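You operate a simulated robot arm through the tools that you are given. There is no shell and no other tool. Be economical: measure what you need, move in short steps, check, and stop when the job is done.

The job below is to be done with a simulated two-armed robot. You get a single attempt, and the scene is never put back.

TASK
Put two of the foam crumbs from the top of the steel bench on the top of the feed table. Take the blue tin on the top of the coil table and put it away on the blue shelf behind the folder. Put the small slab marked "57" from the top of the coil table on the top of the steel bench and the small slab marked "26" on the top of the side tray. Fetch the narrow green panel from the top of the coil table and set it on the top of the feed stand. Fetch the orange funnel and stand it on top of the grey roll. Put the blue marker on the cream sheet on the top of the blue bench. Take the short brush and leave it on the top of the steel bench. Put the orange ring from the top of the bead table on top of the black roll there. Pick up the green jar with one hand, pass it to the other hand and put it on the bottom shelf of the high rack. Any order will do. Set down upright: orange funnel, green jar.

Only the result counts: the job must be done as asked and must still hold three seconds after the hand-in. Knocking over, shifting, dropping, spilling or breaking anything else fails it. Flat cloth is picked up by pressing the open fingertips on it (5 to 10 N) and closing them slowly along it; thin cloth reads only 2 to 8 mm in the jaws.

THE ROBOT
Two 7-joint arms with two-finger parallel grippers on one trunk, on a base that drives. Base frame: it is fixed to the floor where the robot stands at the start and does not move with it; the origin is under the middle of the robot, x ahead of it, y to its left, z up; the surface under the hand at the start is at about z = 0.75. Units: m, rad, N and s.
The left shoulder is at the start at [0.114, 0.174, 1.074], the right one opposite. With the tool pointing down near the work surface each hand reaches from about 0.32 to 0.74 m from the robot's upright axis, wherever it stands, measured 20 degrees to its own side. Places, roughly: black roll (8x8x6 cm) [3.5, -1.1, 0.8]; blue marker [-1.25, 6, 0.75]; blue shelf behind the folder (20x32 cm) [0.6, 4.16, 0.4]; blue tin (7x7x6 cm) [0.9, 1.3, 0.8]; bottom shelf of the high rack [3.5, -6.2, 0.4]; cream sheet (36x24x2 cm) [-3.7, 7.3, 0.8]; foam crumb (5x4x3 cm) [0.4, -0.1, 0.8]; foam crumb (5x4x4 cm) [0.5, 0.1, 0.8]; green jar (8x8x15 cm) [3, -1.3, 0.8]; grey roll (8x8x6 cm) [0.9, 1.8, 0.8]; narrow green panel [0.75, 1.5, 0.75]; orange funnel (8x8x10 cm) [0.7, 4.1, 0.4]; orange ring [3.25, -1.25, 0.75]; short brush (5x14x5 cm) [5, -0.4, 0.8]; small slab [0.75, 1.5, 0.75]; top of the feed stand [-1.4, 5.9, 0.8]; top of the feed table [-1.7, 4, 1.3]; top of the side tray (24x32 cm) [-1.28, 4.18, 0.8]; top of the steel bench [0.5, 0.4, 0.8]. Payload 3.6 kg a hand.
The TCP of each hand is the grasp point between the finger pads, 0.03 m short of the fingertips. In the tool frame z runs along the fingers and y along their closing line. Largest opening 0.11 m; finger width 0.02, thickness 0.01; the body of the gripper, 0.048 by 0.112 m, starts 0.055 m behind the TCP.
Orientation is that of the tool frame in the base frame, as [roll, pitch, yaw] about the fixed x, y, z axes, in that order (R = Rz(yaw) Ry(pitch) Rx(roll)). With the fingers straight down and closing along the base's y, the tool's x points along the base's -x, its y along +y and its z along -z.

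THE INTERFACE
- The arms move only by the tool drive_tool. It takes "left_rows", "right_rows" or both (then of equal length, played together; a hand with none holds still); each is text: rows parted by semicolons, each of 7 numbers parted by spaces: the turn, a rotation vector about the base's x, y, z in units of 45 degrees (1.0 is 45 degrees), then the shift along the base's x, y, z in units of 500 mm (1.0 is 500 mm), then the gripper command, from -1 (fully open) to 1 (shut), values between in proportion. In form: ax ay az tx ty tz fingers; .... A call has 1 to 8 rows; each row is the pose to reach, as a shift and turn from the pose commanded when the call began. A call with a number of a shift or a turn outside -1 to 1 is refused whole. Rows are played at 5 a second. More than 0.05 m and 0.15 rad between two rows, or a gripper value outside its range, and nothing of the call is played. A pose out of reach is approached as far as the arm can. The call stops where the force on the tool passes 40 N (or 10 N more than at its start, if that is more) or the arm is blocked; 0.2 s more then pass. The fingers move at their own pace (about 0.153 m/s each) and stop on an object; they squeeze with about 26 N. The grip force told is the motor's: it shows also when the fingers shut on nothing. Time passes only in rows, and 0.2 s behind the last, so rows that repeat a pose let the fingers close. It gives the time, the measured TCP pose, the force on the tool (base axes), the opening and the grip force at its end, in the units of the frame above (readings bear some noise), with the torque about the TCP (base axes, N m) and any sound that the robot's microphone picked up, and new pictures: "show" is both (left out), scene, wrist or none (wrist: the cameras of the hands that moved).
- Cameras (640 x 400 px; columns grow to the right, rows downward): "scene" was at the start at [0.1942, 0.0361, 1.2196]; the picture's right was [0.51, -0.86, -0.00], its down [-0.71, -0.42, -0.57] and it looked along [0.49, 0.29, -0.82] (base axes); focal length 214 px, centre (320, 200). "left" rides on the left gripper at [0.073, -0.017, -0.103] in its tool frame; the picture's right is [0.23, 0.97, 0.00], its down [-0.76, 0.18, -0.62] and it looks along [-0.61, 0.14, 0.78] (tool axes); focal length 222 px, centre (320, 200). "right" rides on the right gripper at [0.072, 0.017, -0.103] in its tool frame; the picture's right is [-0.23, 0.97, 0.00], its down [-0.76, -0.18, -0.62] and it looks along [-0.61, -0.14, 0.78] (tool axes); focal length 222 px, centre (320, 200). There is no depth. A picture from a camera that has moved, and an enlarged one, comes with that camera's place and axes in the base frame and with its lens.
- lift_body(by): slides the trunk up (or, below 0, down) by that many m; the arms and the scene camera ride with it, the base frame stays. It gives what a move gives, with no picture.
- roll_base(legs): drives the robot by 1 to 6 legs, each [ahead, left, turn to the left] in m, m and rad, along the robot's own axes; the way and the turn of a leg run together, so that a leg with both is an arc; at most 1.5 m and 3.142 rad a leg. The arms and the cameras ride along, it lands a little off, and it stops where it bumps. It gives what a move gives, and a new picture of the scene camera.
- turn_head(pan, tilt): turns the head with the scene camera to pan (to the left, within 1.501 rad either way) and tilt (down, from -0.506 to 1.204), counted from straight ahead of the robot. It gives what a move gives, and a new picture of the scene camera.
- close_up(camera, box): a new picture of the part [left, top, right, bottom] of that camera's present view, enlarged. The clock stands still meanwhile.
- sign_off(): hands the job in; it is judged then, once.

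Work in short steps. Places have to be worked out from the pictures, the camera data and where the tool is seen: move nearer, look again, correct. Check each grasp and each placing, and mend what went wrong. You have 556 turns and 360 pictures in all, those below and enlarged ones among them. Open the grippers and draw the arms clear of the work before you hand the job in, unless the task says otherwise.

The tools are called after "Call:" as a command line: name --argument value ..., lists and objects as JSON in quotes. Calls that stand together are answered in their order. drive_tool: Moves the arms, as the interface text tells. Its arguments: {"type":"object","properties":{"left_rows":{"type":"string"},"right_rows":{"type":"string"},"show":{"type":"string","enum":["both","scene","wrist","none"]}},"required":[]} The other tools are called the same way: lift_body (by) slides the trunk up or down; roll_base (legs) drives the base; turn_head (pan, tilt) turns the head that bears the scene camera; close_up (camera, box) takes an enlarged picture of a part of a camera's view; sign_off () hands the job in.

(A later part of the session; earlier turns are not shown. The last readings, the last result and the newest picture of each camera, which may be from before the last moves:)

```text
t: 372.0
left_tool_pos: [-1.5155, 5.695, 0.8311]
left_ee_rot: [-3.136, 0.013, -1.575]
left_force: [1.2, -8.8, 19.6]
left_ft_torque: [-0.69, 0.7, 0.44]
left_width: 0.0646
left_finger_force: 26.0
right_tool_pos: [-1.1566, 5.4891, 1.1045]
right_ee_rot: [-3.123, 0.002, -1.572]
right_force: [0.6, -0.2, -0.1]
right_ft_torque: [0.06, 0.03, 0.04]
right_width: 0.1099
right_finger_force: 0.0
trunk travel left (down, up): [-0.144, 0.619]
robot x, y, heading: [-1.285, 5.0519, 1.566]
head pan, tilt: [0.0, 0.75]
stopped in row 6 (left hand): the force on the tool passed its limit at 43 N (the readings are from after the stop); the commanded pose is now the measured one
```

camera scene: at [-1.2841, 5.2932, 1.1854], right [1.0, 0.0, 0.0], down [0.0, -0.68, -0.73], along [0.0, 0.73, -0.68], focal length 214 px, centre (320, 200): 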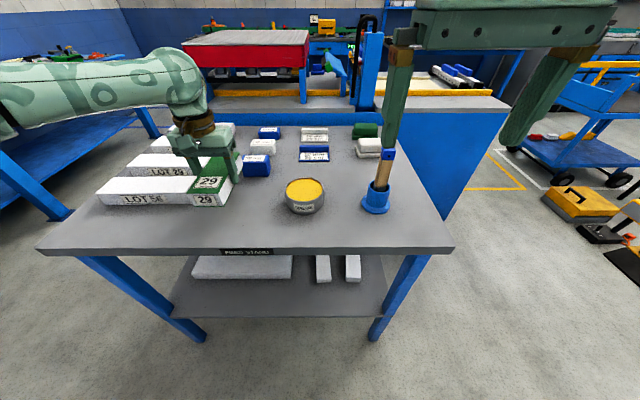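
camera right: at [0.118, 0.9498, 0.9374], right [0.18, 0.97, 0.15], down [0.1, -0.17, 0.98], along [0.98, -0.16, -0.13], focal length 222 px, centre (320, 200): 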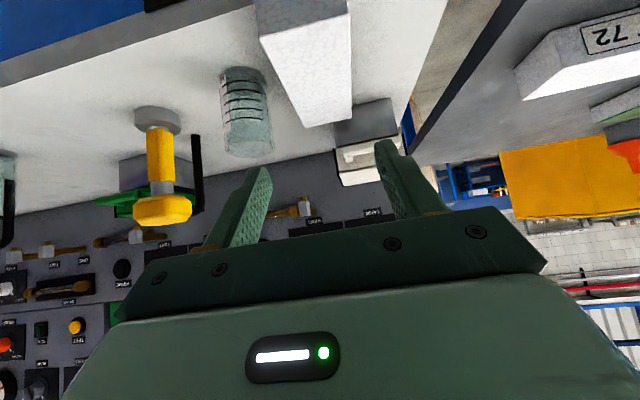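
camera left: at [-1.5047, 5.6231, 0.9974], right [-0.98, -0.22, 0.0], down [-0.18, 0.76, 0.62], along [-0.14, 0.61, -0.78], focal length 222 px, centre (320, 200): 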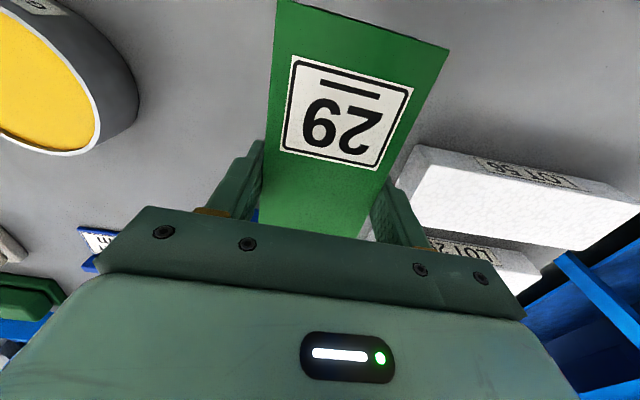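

Contact at z 0.831 (stand top ≈ 0.795). Release and lift.

Call:
drive_tool --left_rows "0 0 0 0 0 0.004 0.3;0 0 0 0 0 0.004 -0.1;0 0 0 0 0 0.004 -0.5;0 0 0 0 0 0.07 -0.5;0 0 0 0 0 0.16 -0.5;0 0 0 0 0 0.25 -0.5;0 0 0 0 -0.05 0.32 -0.5"

```text
t: 373.6
left_tool_pos: [-1.5151, 5.6706, 0.9892]
left_ee_rot: [-3.136, 0.007, -1.576]
left_force: [0.7, -0.3, 0.3]
left_ft_torque: [0.03, -0.01, 0.02]
left_width: 0.0826
left_finger_force: 0.1
right_tool_pos: [-1.1555, 5.4902, 1.1067]
right_ee_rot: [-3.122, 0.002, -1.574]
right_force: [0.8, -0.3, 0.7]
right_ft_torque: [-0.01, 0.02, 0.01]
right_width: 0.1098
right_finger_force: 0.1
trunk travel left (down, up): [-0.144, 0.619]
robot x, y, heading: [-1.2849, 5.0511, 1.568]
head pan, tilt: [0.0, 0.75]
camera scene: at [-1.2837, 5.2907, 1.1861], right [1.0, 0.0, 0.0], down [0.0, -0.68, -0.73], along [0.0, 0.73, -0.68], focal length 214 px, centre (320, 200)
camera left: at [-1.4985, 5.5959, 1.0911], right [-0.97, -0.22, -0.01], down [-0.18, 0.76, 0.63], along [-0.13, 0.61, -0.78], focal length 222 px, centre (320, 200)
```

scene: 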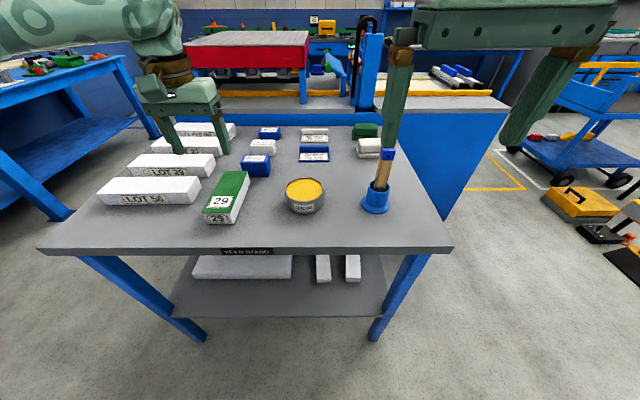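
left: 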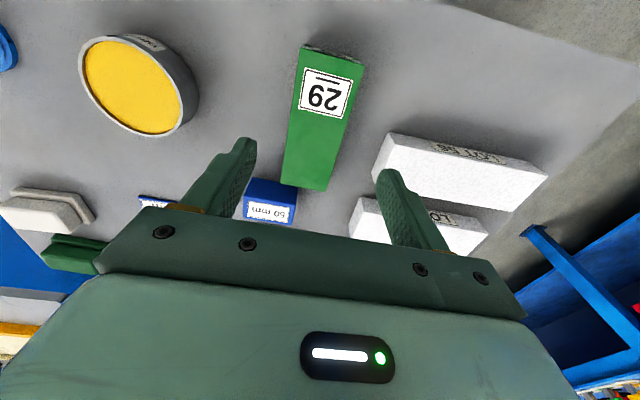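

The panel is on the feed stand. I retract the left hand, then shift the base left 0.15 and ahead 0.2 to reach the marker with the right hand.

Call:
drive_tool --left_rows "0 0 0 0 -0.08 0.04 -1;0 0 0 0 -0.17 0.08 -1;0 0 0 0 -0.26 0.1 -1;0 0 0 0 -0.35 0.12 -1;0 0 0 0 -0.42 0.14 -1" --show "none"

```text
t: 374.8
left_tool_pos: [-1.5162, 5.4663, 1.0304]
left_ee_rot: [-3.134, 0.01, -1.575]
left_force: [-0.9, -1.9, 1.4]
left_ft_torque: [0.09, -0.02, 0.01]
left_width: 0.1098
left_finger_force: 0.1
left hand out of reach, approached as far as the arm can: row 4, 5
right_tool_pos: [-1.1579, 5.4884, 1.1065]
right_ee_rot: [-3.119, 0.004, -1.572]
right_force: [-1.1, -0.3, 1.0]
right_ft_torque: [0.06, -0.04, 0.04]
right_width: 0.11
right_finger_force: 0.0
trunk travel left (down, up): [-0.144, 0.619]
robot x, y, heading: [-1.2832, 5.0498, 1.574]
head pan, tilt: [0.0, 0.75]
```

Call:
roll_base --legs '[[0, 0.15, 0], [0.2, 0, 0]]'

Call:
close_up --camera "right" --box '[0, 0, 640, 400]'

```text
t: 377.4
left_tool_pos: [-1.6648, 5.6708, 1.0288]
left_ee_rot: [-3.136, 0.007, -1.575]
left_force: [0.1, 0.4, 0.2]
left_ft_torque: [-0.03, -0.01, -0.03]
left_width: 0.1101
left_finger_force: 0.0
right_tool_pos: [-1.3028, 5.6942, 1.1033]
right_ee_rot: [-3.119, -0.002, -1.575]
right_force: [-0.3, 0.2, -0.4]
right_ft_torque: [-0.02, 0.04, 0.0]
right_width: 0.11
right_finger_force: 0.0
trunk travel left (down, up): [-0.144, 0.619]
robot x, y, heading: [-1.4333, 5.253, 1.564]
head pan, tilt: [0.0, 0.75]
camera scene: at [-1.4329, 5.4958, 1.1851], right [1.0, 0.0, 0.0], down [0.0, -0.68, -0.73], along [0.0, 0.73, -0.68], focal length 214 px, centre (320, 200)
```

scene: 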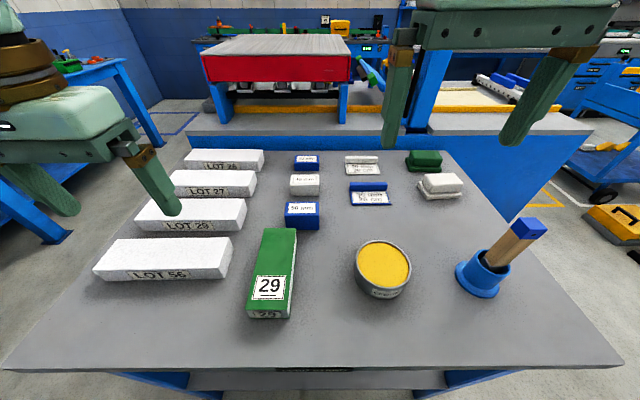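

```text
1.00 times, centred on (320, 200) of right (not enlarged: the box is as wide or as high as the picture)
camera zoom: at [-1.3226, 5.6233, 1.2071], right [-0.97, 0.23, -0.02], down [0.17, 0.76, 0.63], along [0.16, 0.6, -0.78], focal length 222 px, centre (320, 200)
```

zoom: 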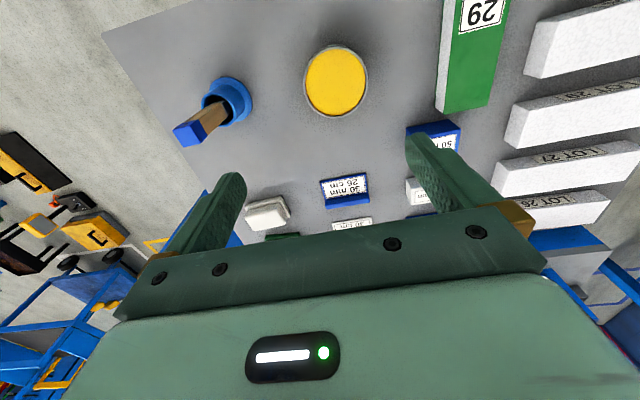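

The card is about 10–11 cm wide in x, too wide, but only ≈6 cm deep, so I should close along y. I try turning the right wrist by -90° here at a safe height.

Call:
drive_tool --right_rows "0 0 -0.17 0 0.02 0 -1;0 0 -0.34 0 0.05 0 -1;0 0 -0.51 0 0.08 -0.02 -1;0 0 -0.68 0 0.11 -0.04 -1;0 0 -0.84 0 0.14 -0.06 -1;0 0 -1 0 0.17 -0.08 -1" --show "none"

Call:
drive_tool --right_rows "0 0 -0.17 0 0.03 -0.02 -1;0 0 -0.34 0 0.07 -0.04 -1;0 0 -0.51 0 0.11 -0.06 -1;0 0 -0.68 0 0.15 -0.08 -1;0 0 -0.84 0 0.19 -0.1 -1;0 0 -1 0 0.23 -0.12 -1"

```text
t: 378.8
left_tool_pos: [-1.6637, 5.6716, 1.0275]
left_ee_rot: [-3.137, 0.007, -1.576]
left_force: [-0.4, -0.3, 0.5]
left_ft_torque: [-0.04, -0.02, 0.0]
left_width: 0.1103
left_finger_force: 0.1
right_tool_pos: [-1.3049, 5.7796, 1.0626]
right_ee_rot: [-3.121, 0.0, -2.362]
right_force: [0.1, -0.1, 0.9]
right_ft_torque: [0.0, 0.04, -0.01]
right_width: 0.1101
right_finger_force: 0.0
trunk travel left (down, up): [-0.144, 0.619]
robot x, y, heading: [-1.4356, 5.2527, 1.568]
head pan, tilt: [0.0, 0.75]
```

```text
t: 380.1
left_tool_pos: [-1.6633, 5.671, 1.0281]
left_ee_rot: [-3.136, 0.007, -1.576]
left_force: [-0.2, 0.3, 0.3]
left_ft_torque: [-0.02, 0.0, 0.01]
left_width: 0.1098
left_finger_force: 0.1
right_tool_pos: [-1.3035, 5.8942, 1.0029]
right_ee_rot: [-3.121, 0.001, 3.135]
right_force: [-0.3, 0.1, 0.1]
right_ft_torque: [-0.01, -0.01, 0.01]
right_width: 0.1099
right_finger_force: 0.1
trunk travel left (down, up): [-0.144, 0.619]
robot x, y, heading: [-1.4318, 5.2538, 1.566]
head pan, tilt: [0.0, 0.75]
camera scene: at [-1.433, 5.4952, 1.1852], right [1.0, 0.0, 0.0], down [0.0, -0.68, -0.73], along [0.0, 0.73, -0.68], focal length 214 px, centre (320, 200)
camera right: at [-1.3758, 5.9145, 1.1068], right [0.23, 0.97, -0.02], down [0.76, -0.17, 0.63], along [0.61, -0.16, -0.78], focal length 222 px, centre (320, 200)
```

scene: 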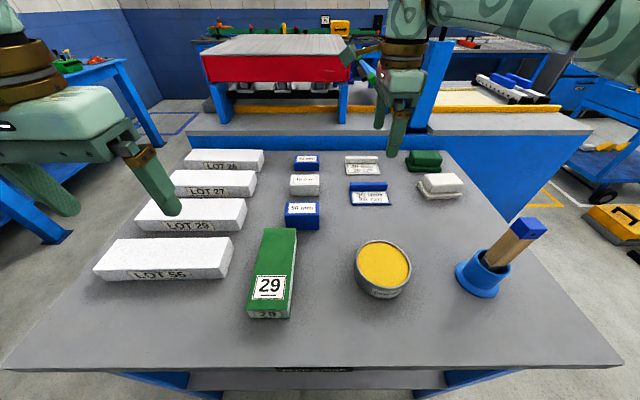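
right: 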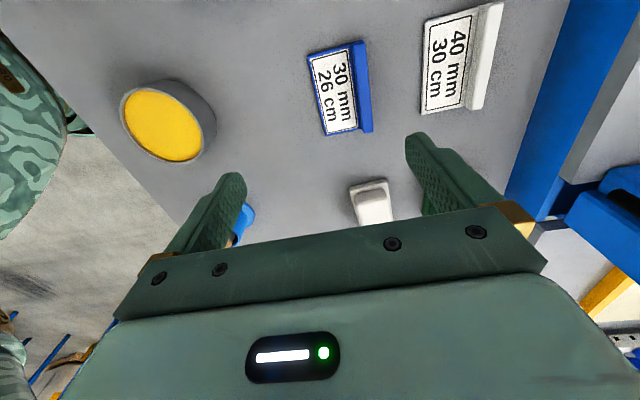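

The wrist turn worked; the card lies at (-1.306, 5.92) with its upright ridge at y≈5.943. I plan to pinch the ridge; I lower to z≈0.90 with a narrower opening and look.

Call:
drive_tool --right_rows "0 0 0 0 0.05 -0.04 -0.2;0 0 0 -0.004 0.098 -0.1 -0.2;0 0 0 -0.004 0.098 -0.16 -0.2;0 0 0 -0.004 0.098 -0.2 -0.2" --show "wrist"

Call:
close_up --camera "scene" --box '[320, 120, 440, 220]'

```text
t: 381.1
left_tool_pos: [-1.6642, 5.6713, 1.0277]
left_ee_rot: [-3.136, 0.008, -1.576]
left_force: [-1.2, -0.4, 0.2]
left_ft_torque: [0.01, 0.01, 0.03]
left_width: 0.11
left_finger_force: 0.1
right_tool_pos: [-1.306, 5.9434, 0.9032]
right_ee_rot: [-3.121, 0.0, 3.137]
right_force: [0.0, 0.3, 0.2]
right_ft_torque: [0.02, 0.03, 0.01]
right_width: 0.0661
right_finger_force: 0.1
trunk travel left (down, up): [-0.144, 0.619]
robot x, y, heading: [-1.4303, 5.2523, 1.569]
head pan, tilt: [0.0, 0.75]
camera right: at [-1.3774, 5.9633, 1.0069], right [0.23, 0.97, -0.02], down [0.76, -0.17, 0.63], along [0.61, -0.16, -0.78], focal length 222 px, centre (320, 200)
```

right: 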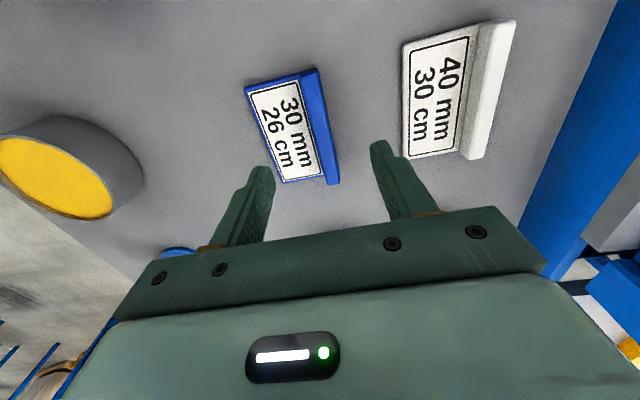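

```text
4.00 times, centred on (380, 170) of scene
camera zoom: at [-1.4329, 5.4951, 1.1853], right [1.0, 0.0, 0.0], down [0.0, -0.68, -0.73], along [0.0, 0.73, -0.68], focal length 858 px, centre (80, 320)
```

zoom: 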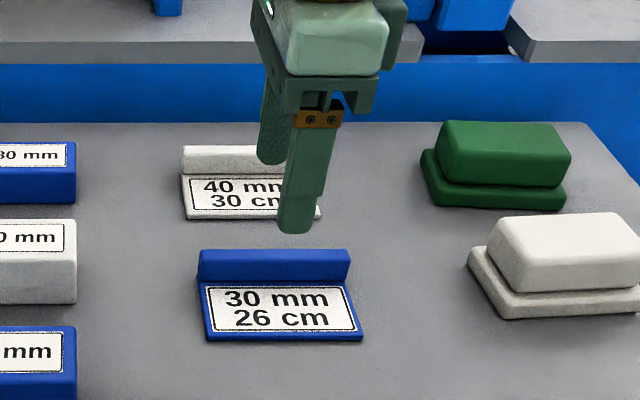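

Ridge is at y≈5.95, about 2.5 cm tall. I centre on it and lower so the tips are just above the plate.

Call:
drive_tool --right_rows "0 0 0 0.004 0.014 -0.05 0;0 0 0 0.004 0.014 -0.1 0;0 0 0 0.004 0.014 -0.125 0;0 0 0 0.004 0.014 -0.134 0" --show "wrist"

Call:
close_up --camera "scene" --box '[320, 120, 440, 220]'

```text
t: 382.1
left_tool_pos: [-1.6635, 5.6719, 1.0272]
left_ee_rot: [-3.136, 0.008, -1.578]
left_force: [0.5, -0.9, 0.4]
left_ft_torque: [0.02, 0.01, 0.02]
left_width: 0.11
left_finger_force: 0.1
right_tool_pos: [-1.3052, 5.9491, 0.8367]
right_ee_rot: [-3.121, 0.002, 3.139]
right_force: [0.5, -0.8, 0.8]
right_ft_torque: [0.0, 0.03, 0.0]
right_width: 0.055
right_finger_force: 0.1
trunk travel left (down, up): [-0.144, 0.619]
robot x, y, heading: [-1.4358, 5.2525, 1.57]
head pan, tilt: [0.0, 0.75]
camera right: at [-1.3758, 5.9696, 0.9405], right [0.23, 0.97, -0.02], down [0.76, -0.17, 0.63], along [0.61, -0.16, -0.78], focal length 222 px, centre (320, 200)
```

right: 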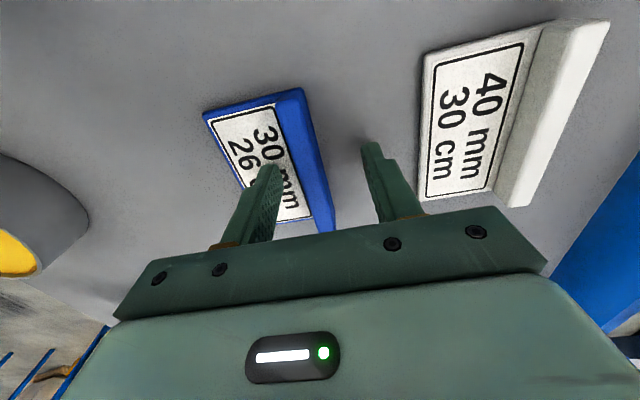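

```text
4.00 times, centred on (380, 170) of scene
camera zoom: at [-1.4329, 5.4948, 1.1854], right [1.0, 0.0, 0.0], down [0.0, -0.68, -0.73], along [0.0, 0.73, -0.68], focal length 858 px, centre (80, 320)
```

zoom: 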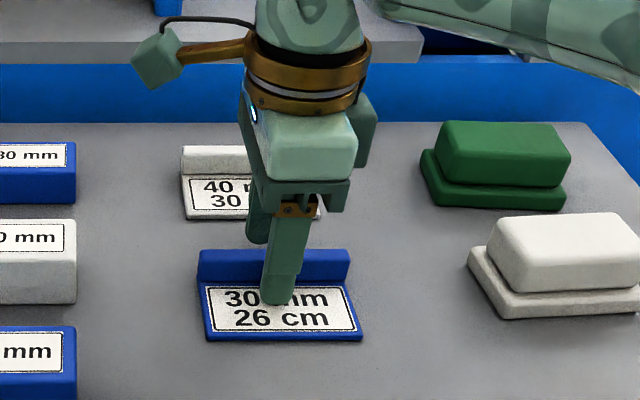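

The fingers straddle the ridge. I lower 3 mm and close, then lift slightly.

Call:
drive_tool --right_rows "0 0 0 0 0 -0.006 0;0 0 0 0 0 -0.006 0.4;0 0 0 0 0 -0.006 0.7;0 0 0 0 0 -0.006 0.9;0 0 0 0 0 -0.006 0.9;0 0 0 0 0 0.04 0.9;0 0 0 0 0 0.12 0.9;0 0 0 0 0 0.2 0.9" --show "both"

```text
t: 383.9
left_tool_pos: [-1.6645, 5.6705, 1.0285]
left_ee_rot: [-3.135, 0.008, -1.576]
left_force: [-0.1, 0.4, 0.0]
left_ft_torque: [0.01, -0.03, -0.03]
left_width: 0.1099
left_finger_force: 0.0
right_tool_pos: [-1.3044, 5.9493, 0.9387]
right_ee_rot: [-3.12, 0.0, 3.138]
right_force: [0.9, 0.2, -0.3]
right_ft_torque: [0.03, -0.02, 0.0]
right_width: 0.0131
right_finger_force: 26.5
trunk travel left (down, up): [-0.144, 0.619]
robot x, y, heading: [-1.4362, 5.2544, 1.569]
head pan, tilt: [0.0, 0.75]
camera scene: at [-1.4332, 5.4943, 1.1855], right [1.0, 0.0, 0.0], down [0.0, -0.68, -0.73], along [0.0, 0.73, -0.68], focal length 214 px, centre (320, 200)
camera right: at [-1.3766, 5.9693, 1.0408], right [0.23, 0.97, -0.02], down [0.76, -0.17, 0.63], along [0.61, -0.16, -0.78], focal length 222 px, centre (320, 200)
```

scene: 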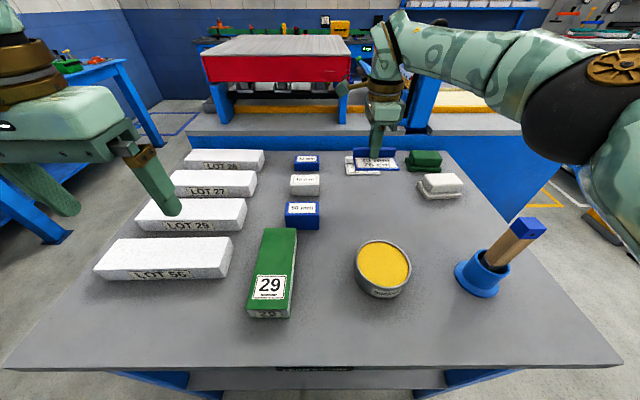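
right: 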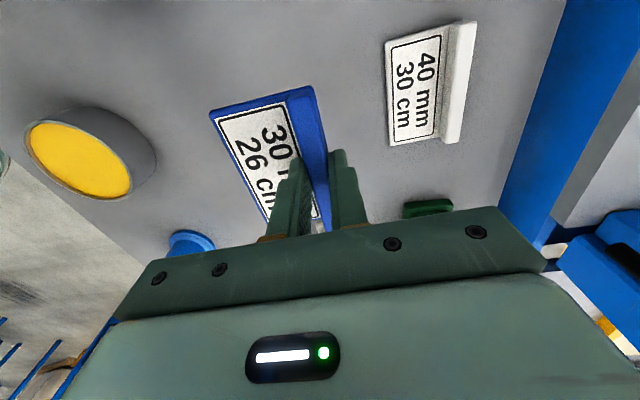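

Marker held by its ridge. I raise it high, retract and turn the wrist back.

Call:
drive_tool --right_rows "0 0 0 0 0 0.09 0.9;0 0 0 0 0 0.18 0.9;0 0 0 0 -0.02 0.26 0.9;0 0 0.17 0 -0.08 0.3 0.9;0 0 0.34 0 -0.14 0.32 0.9;0 0 0.51 0 -0.2 0.32 0.9;0 0 0.68 0 -0.26 0.32 0.9;0 0 0.85 0 -0.32 0.32 0.9" --show "none"

Call:
drive_tool --right_rows "0 0 0.17 0 -0.04 0 0.9;0 0 0.34 0 -0.08 0 0.9;0 0 0.51 0 -0.12 0 0.9;0 0 0.68 0 -0.16 0 0.9;0 0 0.85 0 -0.18 0 0.9;0 0 1 0 -0.2 0 0.9"

```text
t: 385.8
left_tool_pos: [-1.6614, 5.6719, 1.0285]
left_ee_rot: [-3.14, 0.007, -1.578]
left_force: [-0.4, 0.0, -0.5]
left_ft_torque: [0.0, 0.02, -0.03]
left_width: 0.1102
left_finger_force: 0.0
right_tool_pos: [-1.3657, 5.8853, 1.1178]
right_ee_rot: [-3.119, -0.004, -2.478]
right_force: [-0.6, 0.7, -0.4]
right_ft_torque: [0.0, 0.07, -0.02]
right_width: 0.0129
right_finger_force: 25.8
right hand out of reach, approached as far as the arm can: row 2, 3, 4, 5, 6, 7, 8
trunk travel left (down, up): [-0.144, 0.619]
robot x, y, heading: [-1.4324, 5.2527, 1.568]
head pan, tilt: [0.0, 0.75]
```

```text
t: 387.1
left_tool_pos: [-1.6629, 5.6711, 1.0291]
left_ee_rot: [-3.139, 0.007, -1.575]
left_force: [-0.7, 0.7, 0.8]
left_ft_torque: [-0.03, -0.01, 0.01]
left_width: 0.1102
left_finger_force: 0.1
right_tool_pos: [-1.3665, 5.782, 1.1168]
right_ee_rot: [-3.122, 0.001, -1.692]
right_force: [-0.3, -0.2, -0.3]
right_ft_torque: [0.03, 0.03, -0.03]
right_width: 0.0131
right_finger_force: 25.9
right hand out of reach, approached as far as the arm can: row 1
trunk travel left (down, up): [-0.144, 0.619]
robot x, y, heading: [-1.4328, 5.2544, 1.568]
head pan, tilt: [0.0, 0.75]
camera scene: at [-1.4325, 5.4945, 1.1855], right [1.0, 0.0, 0.0], down [0.0, -0.68, -0.73], along [0.0, 0.73, -0.68], focal length 214 px, centre (320, 200)
camera right: at [-1.3937, 5.7143, 1.2206], right [-0.94, 0.34, -0.02], down [0.26, 0.74, 0.63], along [0.23, 0.58, -0.78], focal length 222 px, centre (320, 200)
```

scene: 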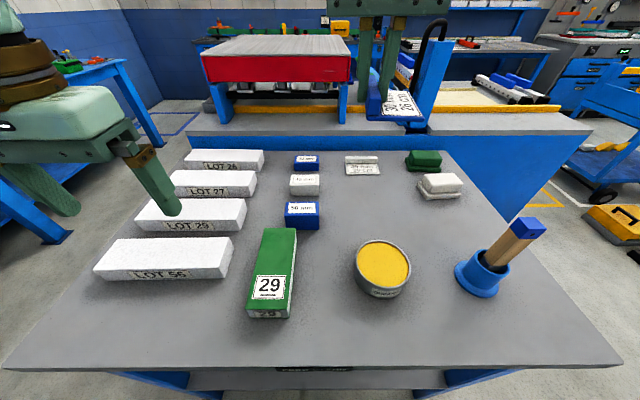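
right: 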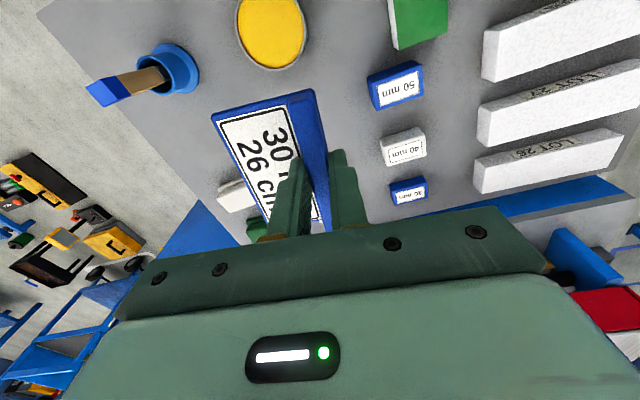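

Now find the cream sheet. I back off and look to the left.

Call:
roll_base --legs '[[-0.35, 0, 0]]'

Call:
turn_head --pan 0.75 --tilt 0.25

```text
t: 389.4
left_tool_pos: [-1.6662, 5.3214, 1.0279]
left_ee_rot: [-3.137, 0.008, -1.573]
left_force: [0.0, 0.4, -0.4]
left_ft_torque: [-0.03, 0.0, -0.02]
left_width: 0.1102
left_finger_force: 0.0
right_tool_pos: [-1.3702, 5.4343, 1.1181]
right_ee_rot: [-3.12, 0.0, -1.688]
right_force: [-0.1, -0.2, -0.1]
right_ft_torque: [0.03, 0.02, -0.02]
right_width: 0.0132
right_finger_force: 26.4
trunk travel left (down, up): [-0.144, 0.619]
robot x, y, heading: [-1.4374, 4.9063, 1.568]
head pan, tilt: [0.0, 0.75]
camera scene: at [-1.4343, 5.1463, 1.1856], right [1.0, 0.0, 0.0], down [0.0, -0.68, -0.73], along [0.0, 0.73, -0.68], focal length 214 px, centre (320, 200)
```

scene: 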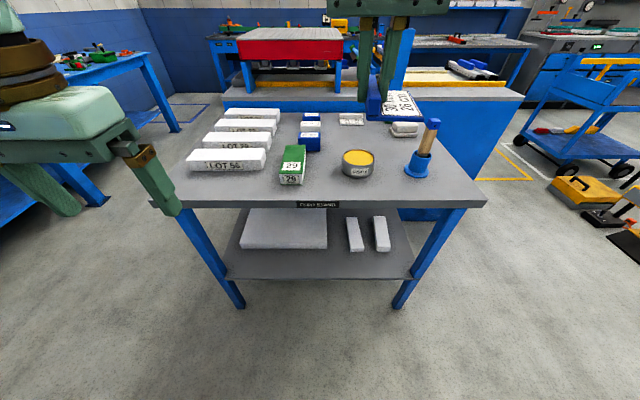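

```text
t: 390.5
left_tool_pos: [-1.6657, 5.323, 1.0285]
left_ee_rot: [-3.137, 0.006, -1.572]
left_force: [0.7, 0.2, 0.6]
left_ft_torque: [0.03, -0.03, -0.01]
left_width: 0.1103
left_finger_force: 0.1
right_tool_pos: [-1.3708, 5.4357, 1.1175]
right_ee_rot: [-3.12, -0.001, -1.687]
right_force: [1.2, 0.3, -0.8]
right_ft_torque: [-0.03, 0.01, 0.03]
right_width: 0.0129
right_finger_force: 26.0
trunk travel left (down, up): [-0.144, 0.619]
robot x, y, heading: [-1.4337, 4.9035, 1.568]
head pan, tilt: [0.75, 0.25]
camera scene: at [-1.4979, 5.1325, 1.2304], right [0.73, 0.68, 0.0], down [0.17, -0.18, -0.97], along [-0.66, 0.71, -0.25], focal length 214 px, centre (320, 200)
```

scene: 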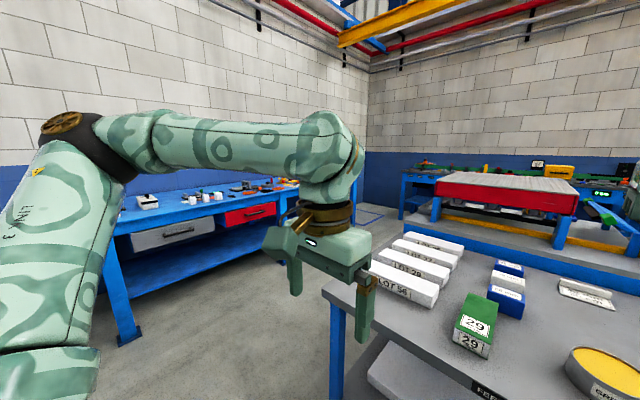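

The long blue bench along the west wall should hold the sheet at y≈7.3. I drive west, then north along it.

Call:
roll_base --legs '[[0, 1.0, 0], [1.2, 0, 0]]'

Call:
turn_head --pan 0.5 --tilt 0.4

```text
t: 401.4
left_tool_pos: [-2.6562, 6.5232, 1.0296]
left_ee_rot: [-3.137, 0.006, -1.578]
left_force: [-0.7, 0.9, 0.1]
left_ft_torque: [0.01, 0.02, -0.02]
left_width: 0.1101
left_finger_force: 0.2
right_tool_pos: [-2.3589, 6.6358, 1.1168]
right_ee_rot: [-3.119, -0.002, -1.692]
right_force: [-0.3, -0.1, -0.9]
right_ft_torque: [0.0, -0.02, -0.02]
right_width: 0.0132
right_finger_force: 25.8
trunk travel left (down, up): [-0.144, 0.619]
robot x, y, heading: [-2.4282, 6.1055, 1.575]
head pan, tilt: [0.75, 0.25]
camera scene: at [-2.4891, 6.333, 1.2304], right [0.73, 0.68, 0.0], down [0.17, -0.18, -0.97], along [-0.66, 0.71, -0.25], focal length 214 px, centre (320, 200)
```

scene: 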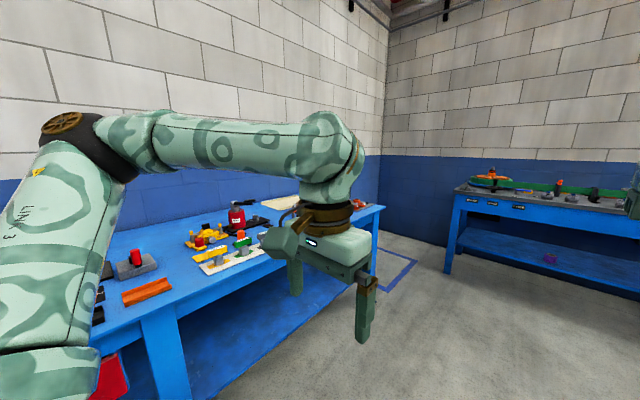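

```text
t: 402.1
left_tool_pos: [-2.6567, 6.523, 1.0287]
left_ee_rot: [-3.136, 0.008, -1.574]
left_force: [-0.2, 0.3, -0.5]
left_ft_torque: [-0.01, 0.04, 0.01]
left_width: 0.1102
left_finger_force: 0.0
right_tool_pos: [-2.3608, 6.6356, 1.1172]
right_ee_rot: [-3.12, -0.002, -1.691]
right_force: [-1.0, 1.1, -0.4]
right_ft_torque: [-0.01, 0.03, -0.01]
right_width: 0.0134
right_finger_force: 25.4
trunk travel left (down, up): [-0.144, 0.619]
robot x, y, heading: [-2.4266, 6.1073, 1.567]
head pan, tilt: [0.499, 0.4]
camera scene: at [-2.4698, 6.3456, 1.2165], right [0.88, 0.48, 0.0], down [0.19, -0.34, -0.92], along [-0.44, 0.81, -0.39], focal length 214 px, centre (320, 200)
```

scene: 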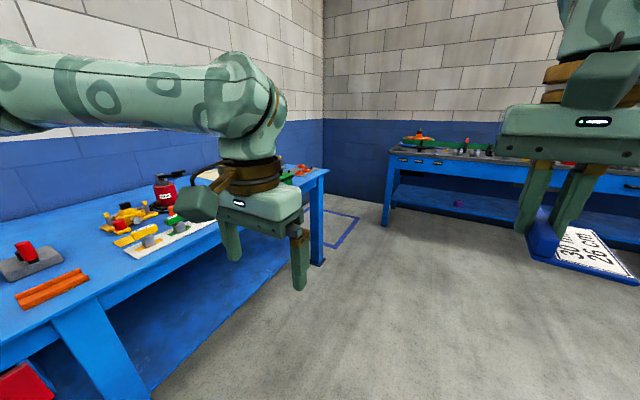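

I go on to y≈7.2 and turn left to face the bench.

Call:
roll_base --legs '[[1.1, 0, 0], [0, 0, 1.57]]'

Call:
turn_head --pan 0.0 --tilt 0.6

```text
t: 411.6
left_tool_pos: [-2.8354, 6.9786, 1.0284]
left_ee_rot: [-3.136, 0.006, -0.013]
left_force: [0.9, 0.1, -0.1]
left_ft_torque: [0.0, -0.03, 0.03]
left_width: 0.1103
left_finger_force: 0.1
right_tool_pos: [-2.9449, 7.2748, 1.1172]
right_ee_rot: [-3.121, -0.001, -0.128]
right_force: [0.1, 0.1, 0.1]
right_ft_torque: [0.0, -0.01, 0.03]
right_width: 0.0132
right_finger_force: 26.2
trunk travel left (down, up): [-0.144, 0.619]
robot x, y, heading: [-2.4129, 7.2002, 3.133]
head pan, tilt: [0.499, 0.4]
camera scene: at [-2.6562, 7.1622, 1.2165], right [-0.47, 0.88, 0.0], down [0.34, 0.18, -0.92], along [-0.81, -0.43, -0.39], focal length 214 px, centre (320, 200)
```

scene: 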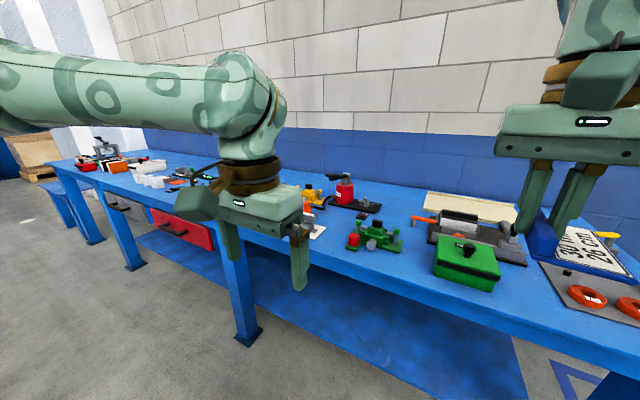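

```text
t: 412.5
left_tool_pos: [-2.8351, 6.9774, 1.0283]
left_ee_rot: [-3.136, 0.007, -0.012]
left_force: [-0.9, 0.2, 0.1]
left_ft_torque: [0.0, -0.01, 0.02]
left_width: 0.1101
left_finger_force: 0.0
right_tool_pos: [-2.9445, 7.2759, 1.1165]
right_ee_rot: [-3.12, -0.002, -0.128]
right_force: [0.7, -1.2, -1.0]
right_ft_torque: [-0.04, -0.01, 0.0]
right_width: 0.0132
right_finger_force: 26.2
trunk travel left (down, up): [-0.144, 0.619]
robot x, y, heading: [-2.4202, 7.2054, 3.132]
head pan, tilt: [0.0, 0.6]
camera scene: at [-2.6628, 7.2066, 1.1983], right [0.01, 1.0, 0.0], down [0.57, -0.01, -0.82], along [-0.82, 0.01, -0.57], focal length 214 px, centre (320, 200)
```

scene: 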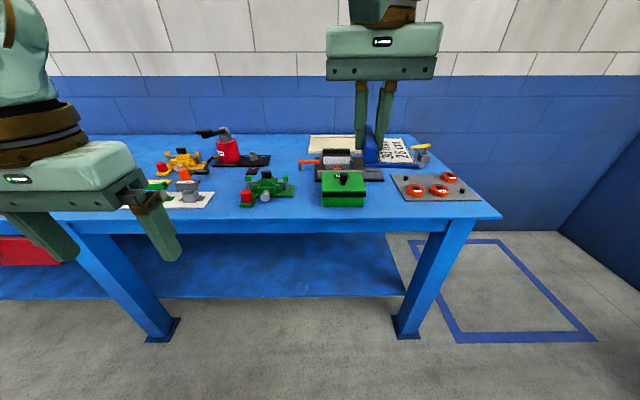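

The cream sheet lies at the back (≈(-3.67, 7.33)) behind a fixture. Close-up.

Call:
close_up --camera "scene" --box '[280, 110, 480, 235]'

```text
3.20 times, centred on (380, 172) of scene
camera zoom: at [-2.6628, 7.2066, 1.1983], right [0.01, 1.0, 0.0], down [0.57, -0.01, -0.82], along [-0.82, 0.01, -0.57], focal length 686 px, centre (128, 288)
```

zoom: 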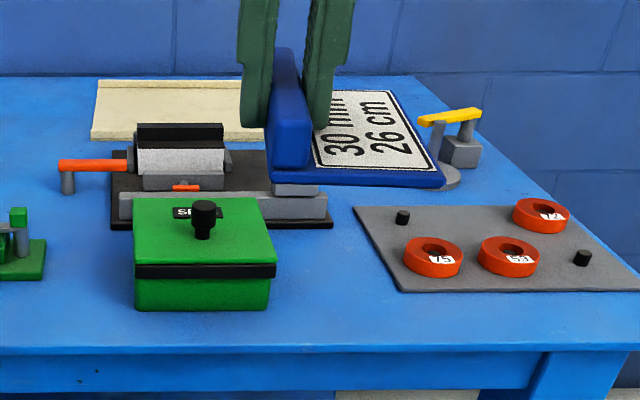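

Sheet spans about x -3.86..-3.60, y 7.165..7.525. I move up to the bench, turning left so the right shoulder points at it, and lower the trunk slightly.

Call:
roll_base --legs '[[0.42, -0.1, 0], [0, 0, 0.65]]'

Call:
turn_head --pan -0.6 --tilt 0.8

```text
t: 416.9
left_tool_pos: [-3.0293, 6.8731, 1.0293]
left_ee_rot: [-3.135, 0.007, 0.644]
left_force: [0.6, 0.1, -0.3]
left_ft_torque: [-0.02, 0.02, 0.01]
left_width: 0.1098
left_finger_force: 0.0
right_tool_pos: [-3.2991, 7.042, 1.1178]
right_ee_rot: [-3.121, -0.002, 0.529]
right_force: [0.5, -0.3, 0.4]
right_ft_torque: [0.01, -0.02, 0.0]
right_width: 0.0132
right_finger_force: 25.9
trunk travel left (down, up): [-0.144, 0.619]
robot x, y, heading: [-2.8362, 7.313, -2.492]
head pan, tilt: [0.0, 0.6]
camera scene: at [-3.0342, 7.1588, 1.1983], right [-0.6, 0.8, 0.0], down [0.45, 0.34, -0.82], along [-0.66, -0.5, -0.57], focal length 214 px, centre (320, 200)
```

scene: 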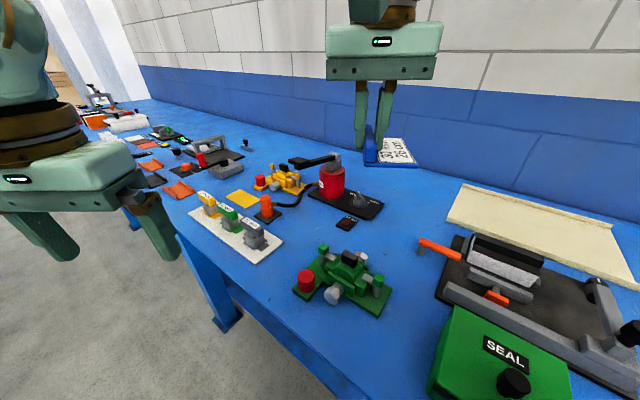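

```text
t: 417.9
left_tool_pos: [-3.0308, 6.8731, 1.0283]
left_ee_rot: [-3.136, 0.006, 0.646]
left_force: [-0.2, 0.2, -0.6]
left_ft_torque: [0.0, -0.01, 0.01]
left_width: 0.1099
left_finger_force: 0.1
right_tool_pos: [-3.3003, 7.0416, 1.1167]
right_ee_rot: [-3.12, 0.0, 0.529]
right_force: [0.4, 0.3, -0.8]
right_ft_torque: [0.0, -0.03, -0.02]
right_width: 0.0129
right_finger_force: 26.4
trunk travel left (down, up): [-0.144, 0.619]
robot x, y, heading: [-2.8355, 7.3153, -2.494]
head pan, tilt: [-0.6, 0.799]
camera scene: at [-3.0445, 7.2085, 1.1814], right [-0.05, 1.0, 0.0], down [0.72, 0.03, -0.7], along [-0.7, -0.03, -0.72], focal length 214 px, centre (320, 200)
```

scene: 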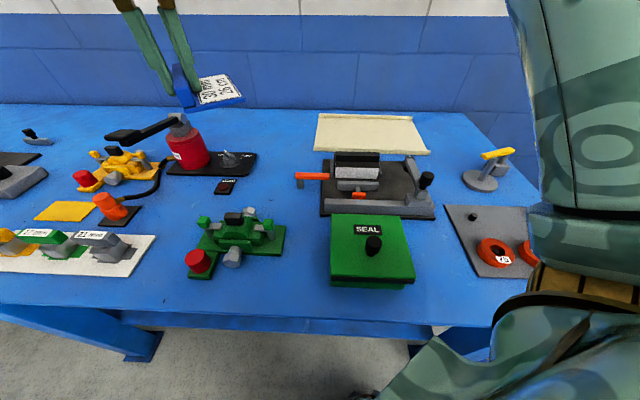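

Sheet corners: x -3.88..-3.63, y 7.16..7.52. I nudge the base 8 cm toward the bench.

Call:
roll_base --legs '[[0.068, -0.036, 0]]'

Call:
drive_tool --right_rows "0 0 -0.1 -0.05 0.06 0 0.9;0 0 -0.2 -0.1 0.12 0 0.9;0 0 -0.3 -0.15 0.18 0 0.9;0 0 -0.4 -0.2 0.24 -0.02 0.9;0 0 -0.5 -0.25 0.3 -0.04 0.9;0 0 -0.6 -0.3 0.36 -0.06 0.9;0 0 -0.65 -0.35 0.42 -0.08 0.9;0 0 -0.65 -0.4 0.48 -0.1 0.9"

```text
t: 419.0
left_tool_pos: [-3.1075, 6.8614, 1.0295]
left_ee_rot: [-3.136, 0.006, 0.644]
left_force: [-0.5, 0.2, -0.4]
left_ft_torque: [-0.02, -0.06, 0.0]
left_width: 0.1098
left_finger_force: 0.1
right_tool_pos: [-3.3774, 7.0285, 1.1161]
right_ee_rot: [-3.121, -0.002, 0.528]
right_force: [-0.3, -0.4, -0.8]
right_ft_torque: [0.02, -0.01, 0.01]
right_width: 0.0128
right_finger_force: 25.9
trunk travel left (down, up): [-0.144, 0.619]
robot x, y, heading: [-2.9143, 7.2964, -2.503]
head pan, tilt: [-0.6, 0.799]
camera scene: at [-3.1217, 7.1959, 1.1811], right [-0.05, 1.0, 0.0], down [0.72, 0.03, -0.7], along [-0.7, -0.03, -0.72], focal length 214 px, centre (320, 200)
```

scene: 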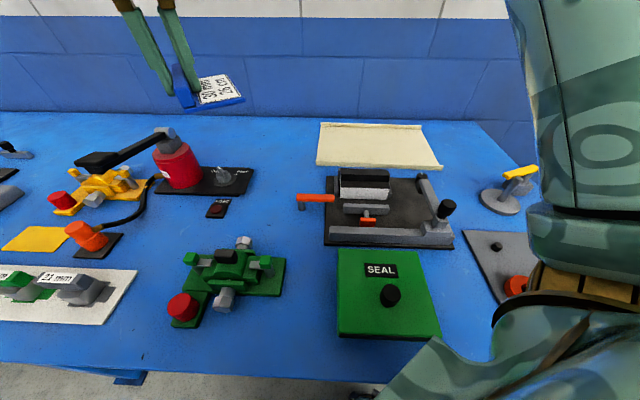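

```text
t: 420.8
left_tool_pos: [-3.1065, 6.8607, 1.0283]
left_ee_rot: [-3.137, 0.008, 0.644]
left_force: [-1.2, -0.2, 0.9]
left_ft_torque: [-0.01, 0.01, -0.04]
left_width: 0.1101
left_finger_force: 0.1
right_tool_pos: [-3.5764, 7.2691, 1.0673]
right_ee_rot: [-3.121, -0.003, 0.019]
right_force: [0.0, 0.1, -1.0]
right_ft_torque: [-0.01, -0.03, 0.0]
right_width: 0.0131
right_finger_force: 26.3
trunk travel left (down, up): [-0.144, 0.619]
robot x, y, heading: [-2.9179, 7.2961, -2.493]
head pan, tilt: [-0.6, 0.799]
camera scene: at [-3.1209, 7.1968, 1.1813], right [-0.05, 1.0, 0.0], down [0.72, 0.03, -0.7], along [-0.7, -0.03, -0.72], focal length 214 px, centre (320, 200)
camera right: at [-3.5033, 7.252, 1.1703], right [-0.21, -0.98, -0.02], down [-0.77, 0.15, 0.63], along [-0.61, 0.15, -0.78], focal length 222 px, centre (320, 200)
```

scene: 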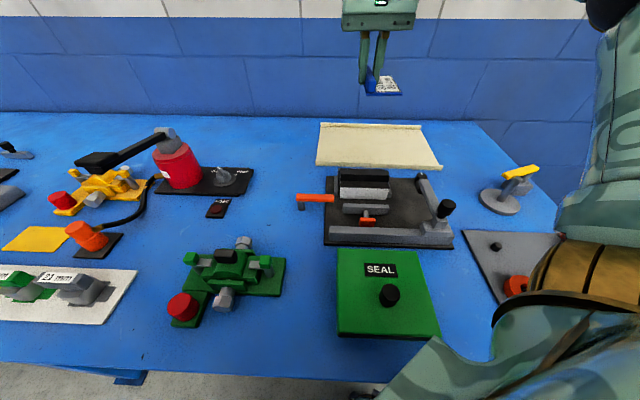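
right: 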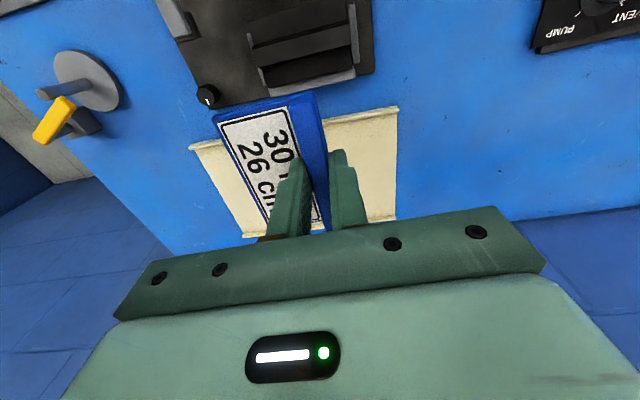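

I move on to above the sheet's middle at this height.

Call:
drive_tool --right_rows "0 0 0 -0.08 0.015 -0.02 0.9;0 0 0 -0.16 0.03 -0.06 0.9;0 0 0 -0.24 0.045 -0.12 0.9;0 0 0 -0.3 0.06 -0.18 0.9"

```text
refused: row 3 steps farther than a row can; nothing moved
```

Call:
drive_tool --right_rows "0 0 0 -0.08 0.015 -0.02 0.9;0 0 0 -0.16 0.03 -0.05 0.9;0 0 0 -0.24 0.045 -0.08 0.9;0 0 0 -0.3 0.06 -0.14 0.9;0 0 0 -0.3 0.06 -0.2 0.9"

```text
t: 422.0
left_tool_pos: [-3.1078, 6.8619, 1.0284]
left_ee_rot: [-3.138, 0.006, 0.643]
left_force: [0.5, 0.4, 0.2]
left_ft_torque: [-0.06, 0.0, 0.02]
left_width: 0.1098
left_finger_force: 0.0
right_tool_pos: [-3.6826, 7.3104, 0.9471]
right_ee_rot: [-3.122, 0.002, 0.013]
right_force: [-0.5, 0.5, -0.2]
right_ft_torque: [-0.04, 0.0, 0.01]
right_width: 0.0134
right_finger_force: 26.1
right hand out of reach, approached as far as the arm can: row 2, 3, 4, 5
trunk travel left (down, up): [-0.144, 0.619]
robot x, y, heading: [-2.9141, 7.2986, -2.499]
head pan, tilt: [-0.6, 0.799]
camera scene: at [-3.1215, 7.1976, 1.1813], right [-0.05, 1.0, 0.0], down [0.72, 0.03, -0.7], along [-0.7, -0.03, -0.72], focal length 214 px, centre (320, 200)
camera right: at [-3.61, 7.2937, 1.0493], right [-0.21, -0.98, -0.02], down [-0.76, 0.16, 0.63], along [-0.61, 0.15, -0.78], focal length 222 px, centre (320, 200)
```

scene: 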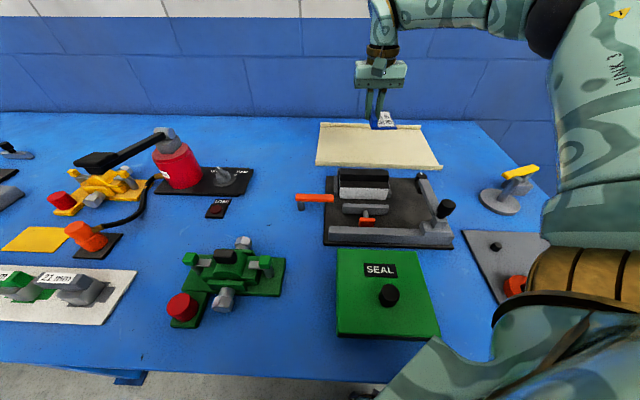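
right: 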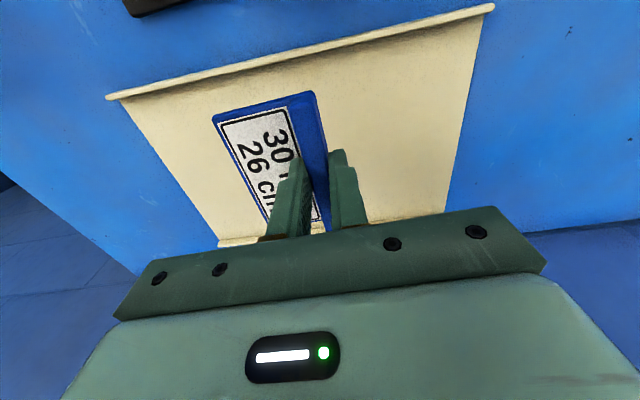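

Need about 4 cm more reach: I lean the hand slightly (0.2 rad), which gains it, and the card can settle flat on release.

Call:
drive_tool --right_rows "0 0.13 0 -0.03 0 0 0.9;0 0.26 0 -0.07 0 0 0.9;0 0.28 0 -0.09 0 -0.03 0.9"

```text
t: 422.8
left_tool_pos: [-3.1074, 6.8623, 1.0283]
left_ee_rot: [-3.135, 0.009, 0.644]
left_force: [-0.3, -0.3, -0.4]
left_ft_torque: [0.0, 0.0, 0.0]
left_width: 0.1098
left_finger_force: 0.1
right_tool_pos: [-3.7277, 7.3095, 0.9319]
right_ee_rot: [-3.115, 0.219, 0.019]
right_force: [-0.3, 0.9, -1.2]
right_ft_torque: [0.01, -0.03, 0.01]
right_width: 0.013
right_finger_force: 25.9
trunk travel left (down, up): [-0.144, 0.619]
robot x, y, heading: [-2.914, 7.2969, -2.494]
head pan, tilt: [-0.6, 0.799]
camera scene: at [-3.1211, 7.1964, 1.1812], right [-0.05, 1.0, 0.0], down [0.72, 0.03, -0.7], along [-0.7, -0.03, -0.72], focal length 214 px, centre (320, 200)
camera right: at [-3.6344, 7.2926, 1.0168], right [-0.21, -0.98, 0.03], down [-0.61, 0.15, 0.78], along [-0.76, 0.15, -0.63], focal length 222 px, centre (320, 200)
```

scene: 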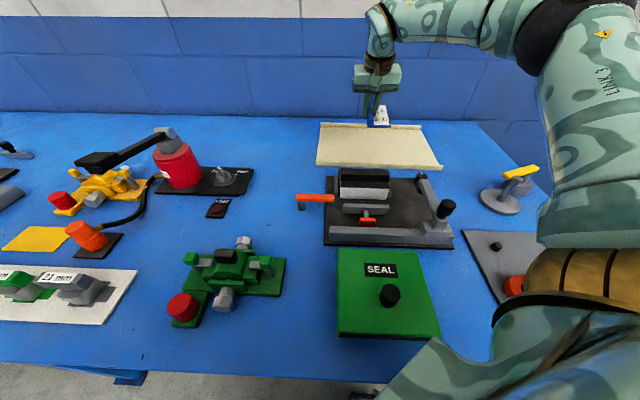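
right: 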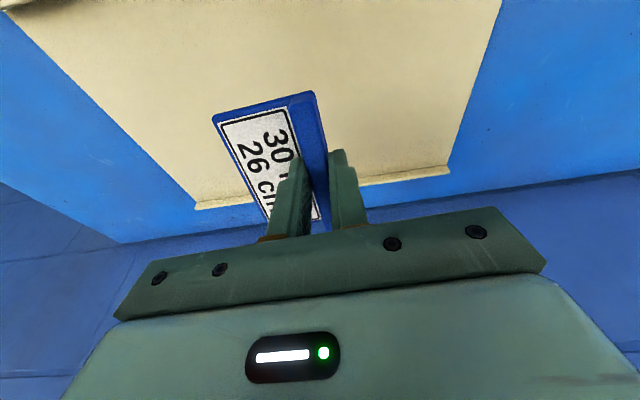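

Now over the sheet. I lower gradually to contact.

Call:
drive_tool --right_rows "0 0 0 0 0 -0.05 0.9;0 0 0 0 0 -0.1 0.9;0 0 0 0 0 -0.12 0.9;0 0 0 0 0 -0.135 0.9;0 0 0 0 0 -0.15 0.9;0 0 0 0 0 -0.162 0.9"

```text
t: 424.2
left_tool_pos: [-3.1078, 6.8603, 1.029]
left_ee_rot: [-3.137, 0.005, 0.644]
left_force: [1.0, 0.1, 1.1]
left_ft_torque: [0.0, 0.01, -0.01]
left_width: 0.1097
left_finger_force: 0.0
right_tool_pos: [-3.7282, 7.3094, 0.8524]
right_ee_rot: [-3.117, 0.22, 0.017]
right_force: [-0.1, 0.3, -0.3]
right_ft_torque: [-0.03, 0.01, -0.01]
right_width: 0.013
right_finger_force: 26.1
trunk travel left (down, up): [-0.144, 0.619]
robot x, y, heading: [-2.9143, 7.2995, -2.494]
head pan, tilt: [-0.6, 0.799]
camera scene: at [-3.1206, 7.1964, 1.1814], right [-0.05, 1.0, 0.0], down [0.72, 0.03, -0.7], along [-0.7, -0.03, -0.72], focal length 214 px, centre (320, 200)
camera right: at [-3.6343, 7.293, 0.9368], right [-0.21, -0.98, 0.03], down [-0.61, 0.15, 0.78], along [-0.76, 0.15, -0.63], focal length 222 px, centre (320, 200)
```

scene: 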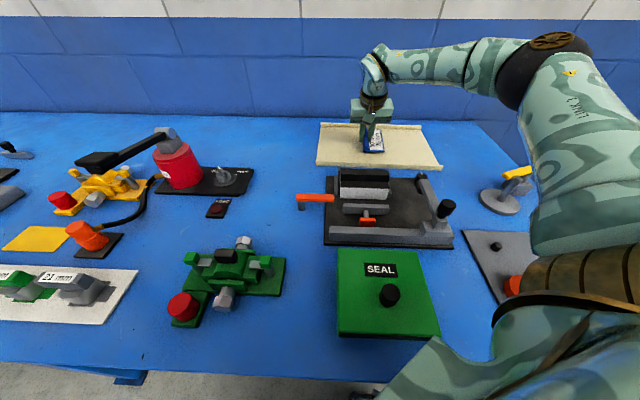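
right: 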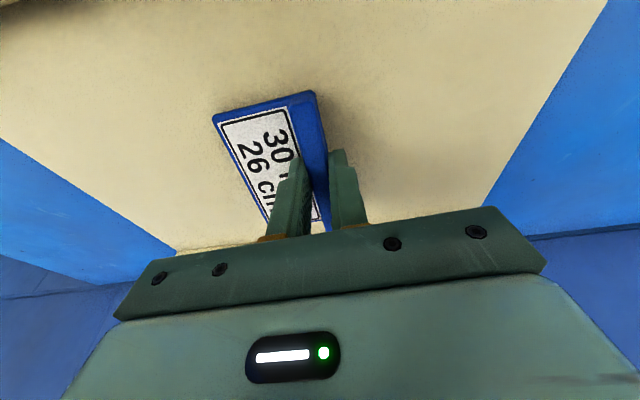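

Not in contact yet; continue in small steps.

Call:
drive_tool --right_rows "0 0 0 0 0 -0.01 0.9;0 0 0 0 0 -0.02 0.9;0 0 0 0 0 -0.03 0.9" --show "none"

```text
t: 425.0
left_tool_pos: [-3.1047, 6.8629, 1.0303]
left_ee_rot: [-3.136, 0.01, 0.643]
left_force: [0.1, 0.2, -0.2]
left_ft_torque: [0.02, 0.0, 0.06]
left_width: 0.1102
left_finger_force: 0.1
right_tool_pos: [-3.7276, 7.31, 0.841]
right_ee_rot: [-3.121, 0.223, 0.019]
right_force: [-7.8, 2.4, 29.3]
right_ft_torque: [-0.1, -0.89, 0.05]
right_width: 0.0135
right_finger_force: 26.3
trunk travel left (down, up): [-0.144, 0.619]
robot x, y, heading: [-2.9158, 7.2956, -2.494]
head pan, tilt: [-0.6, 0.799]
```

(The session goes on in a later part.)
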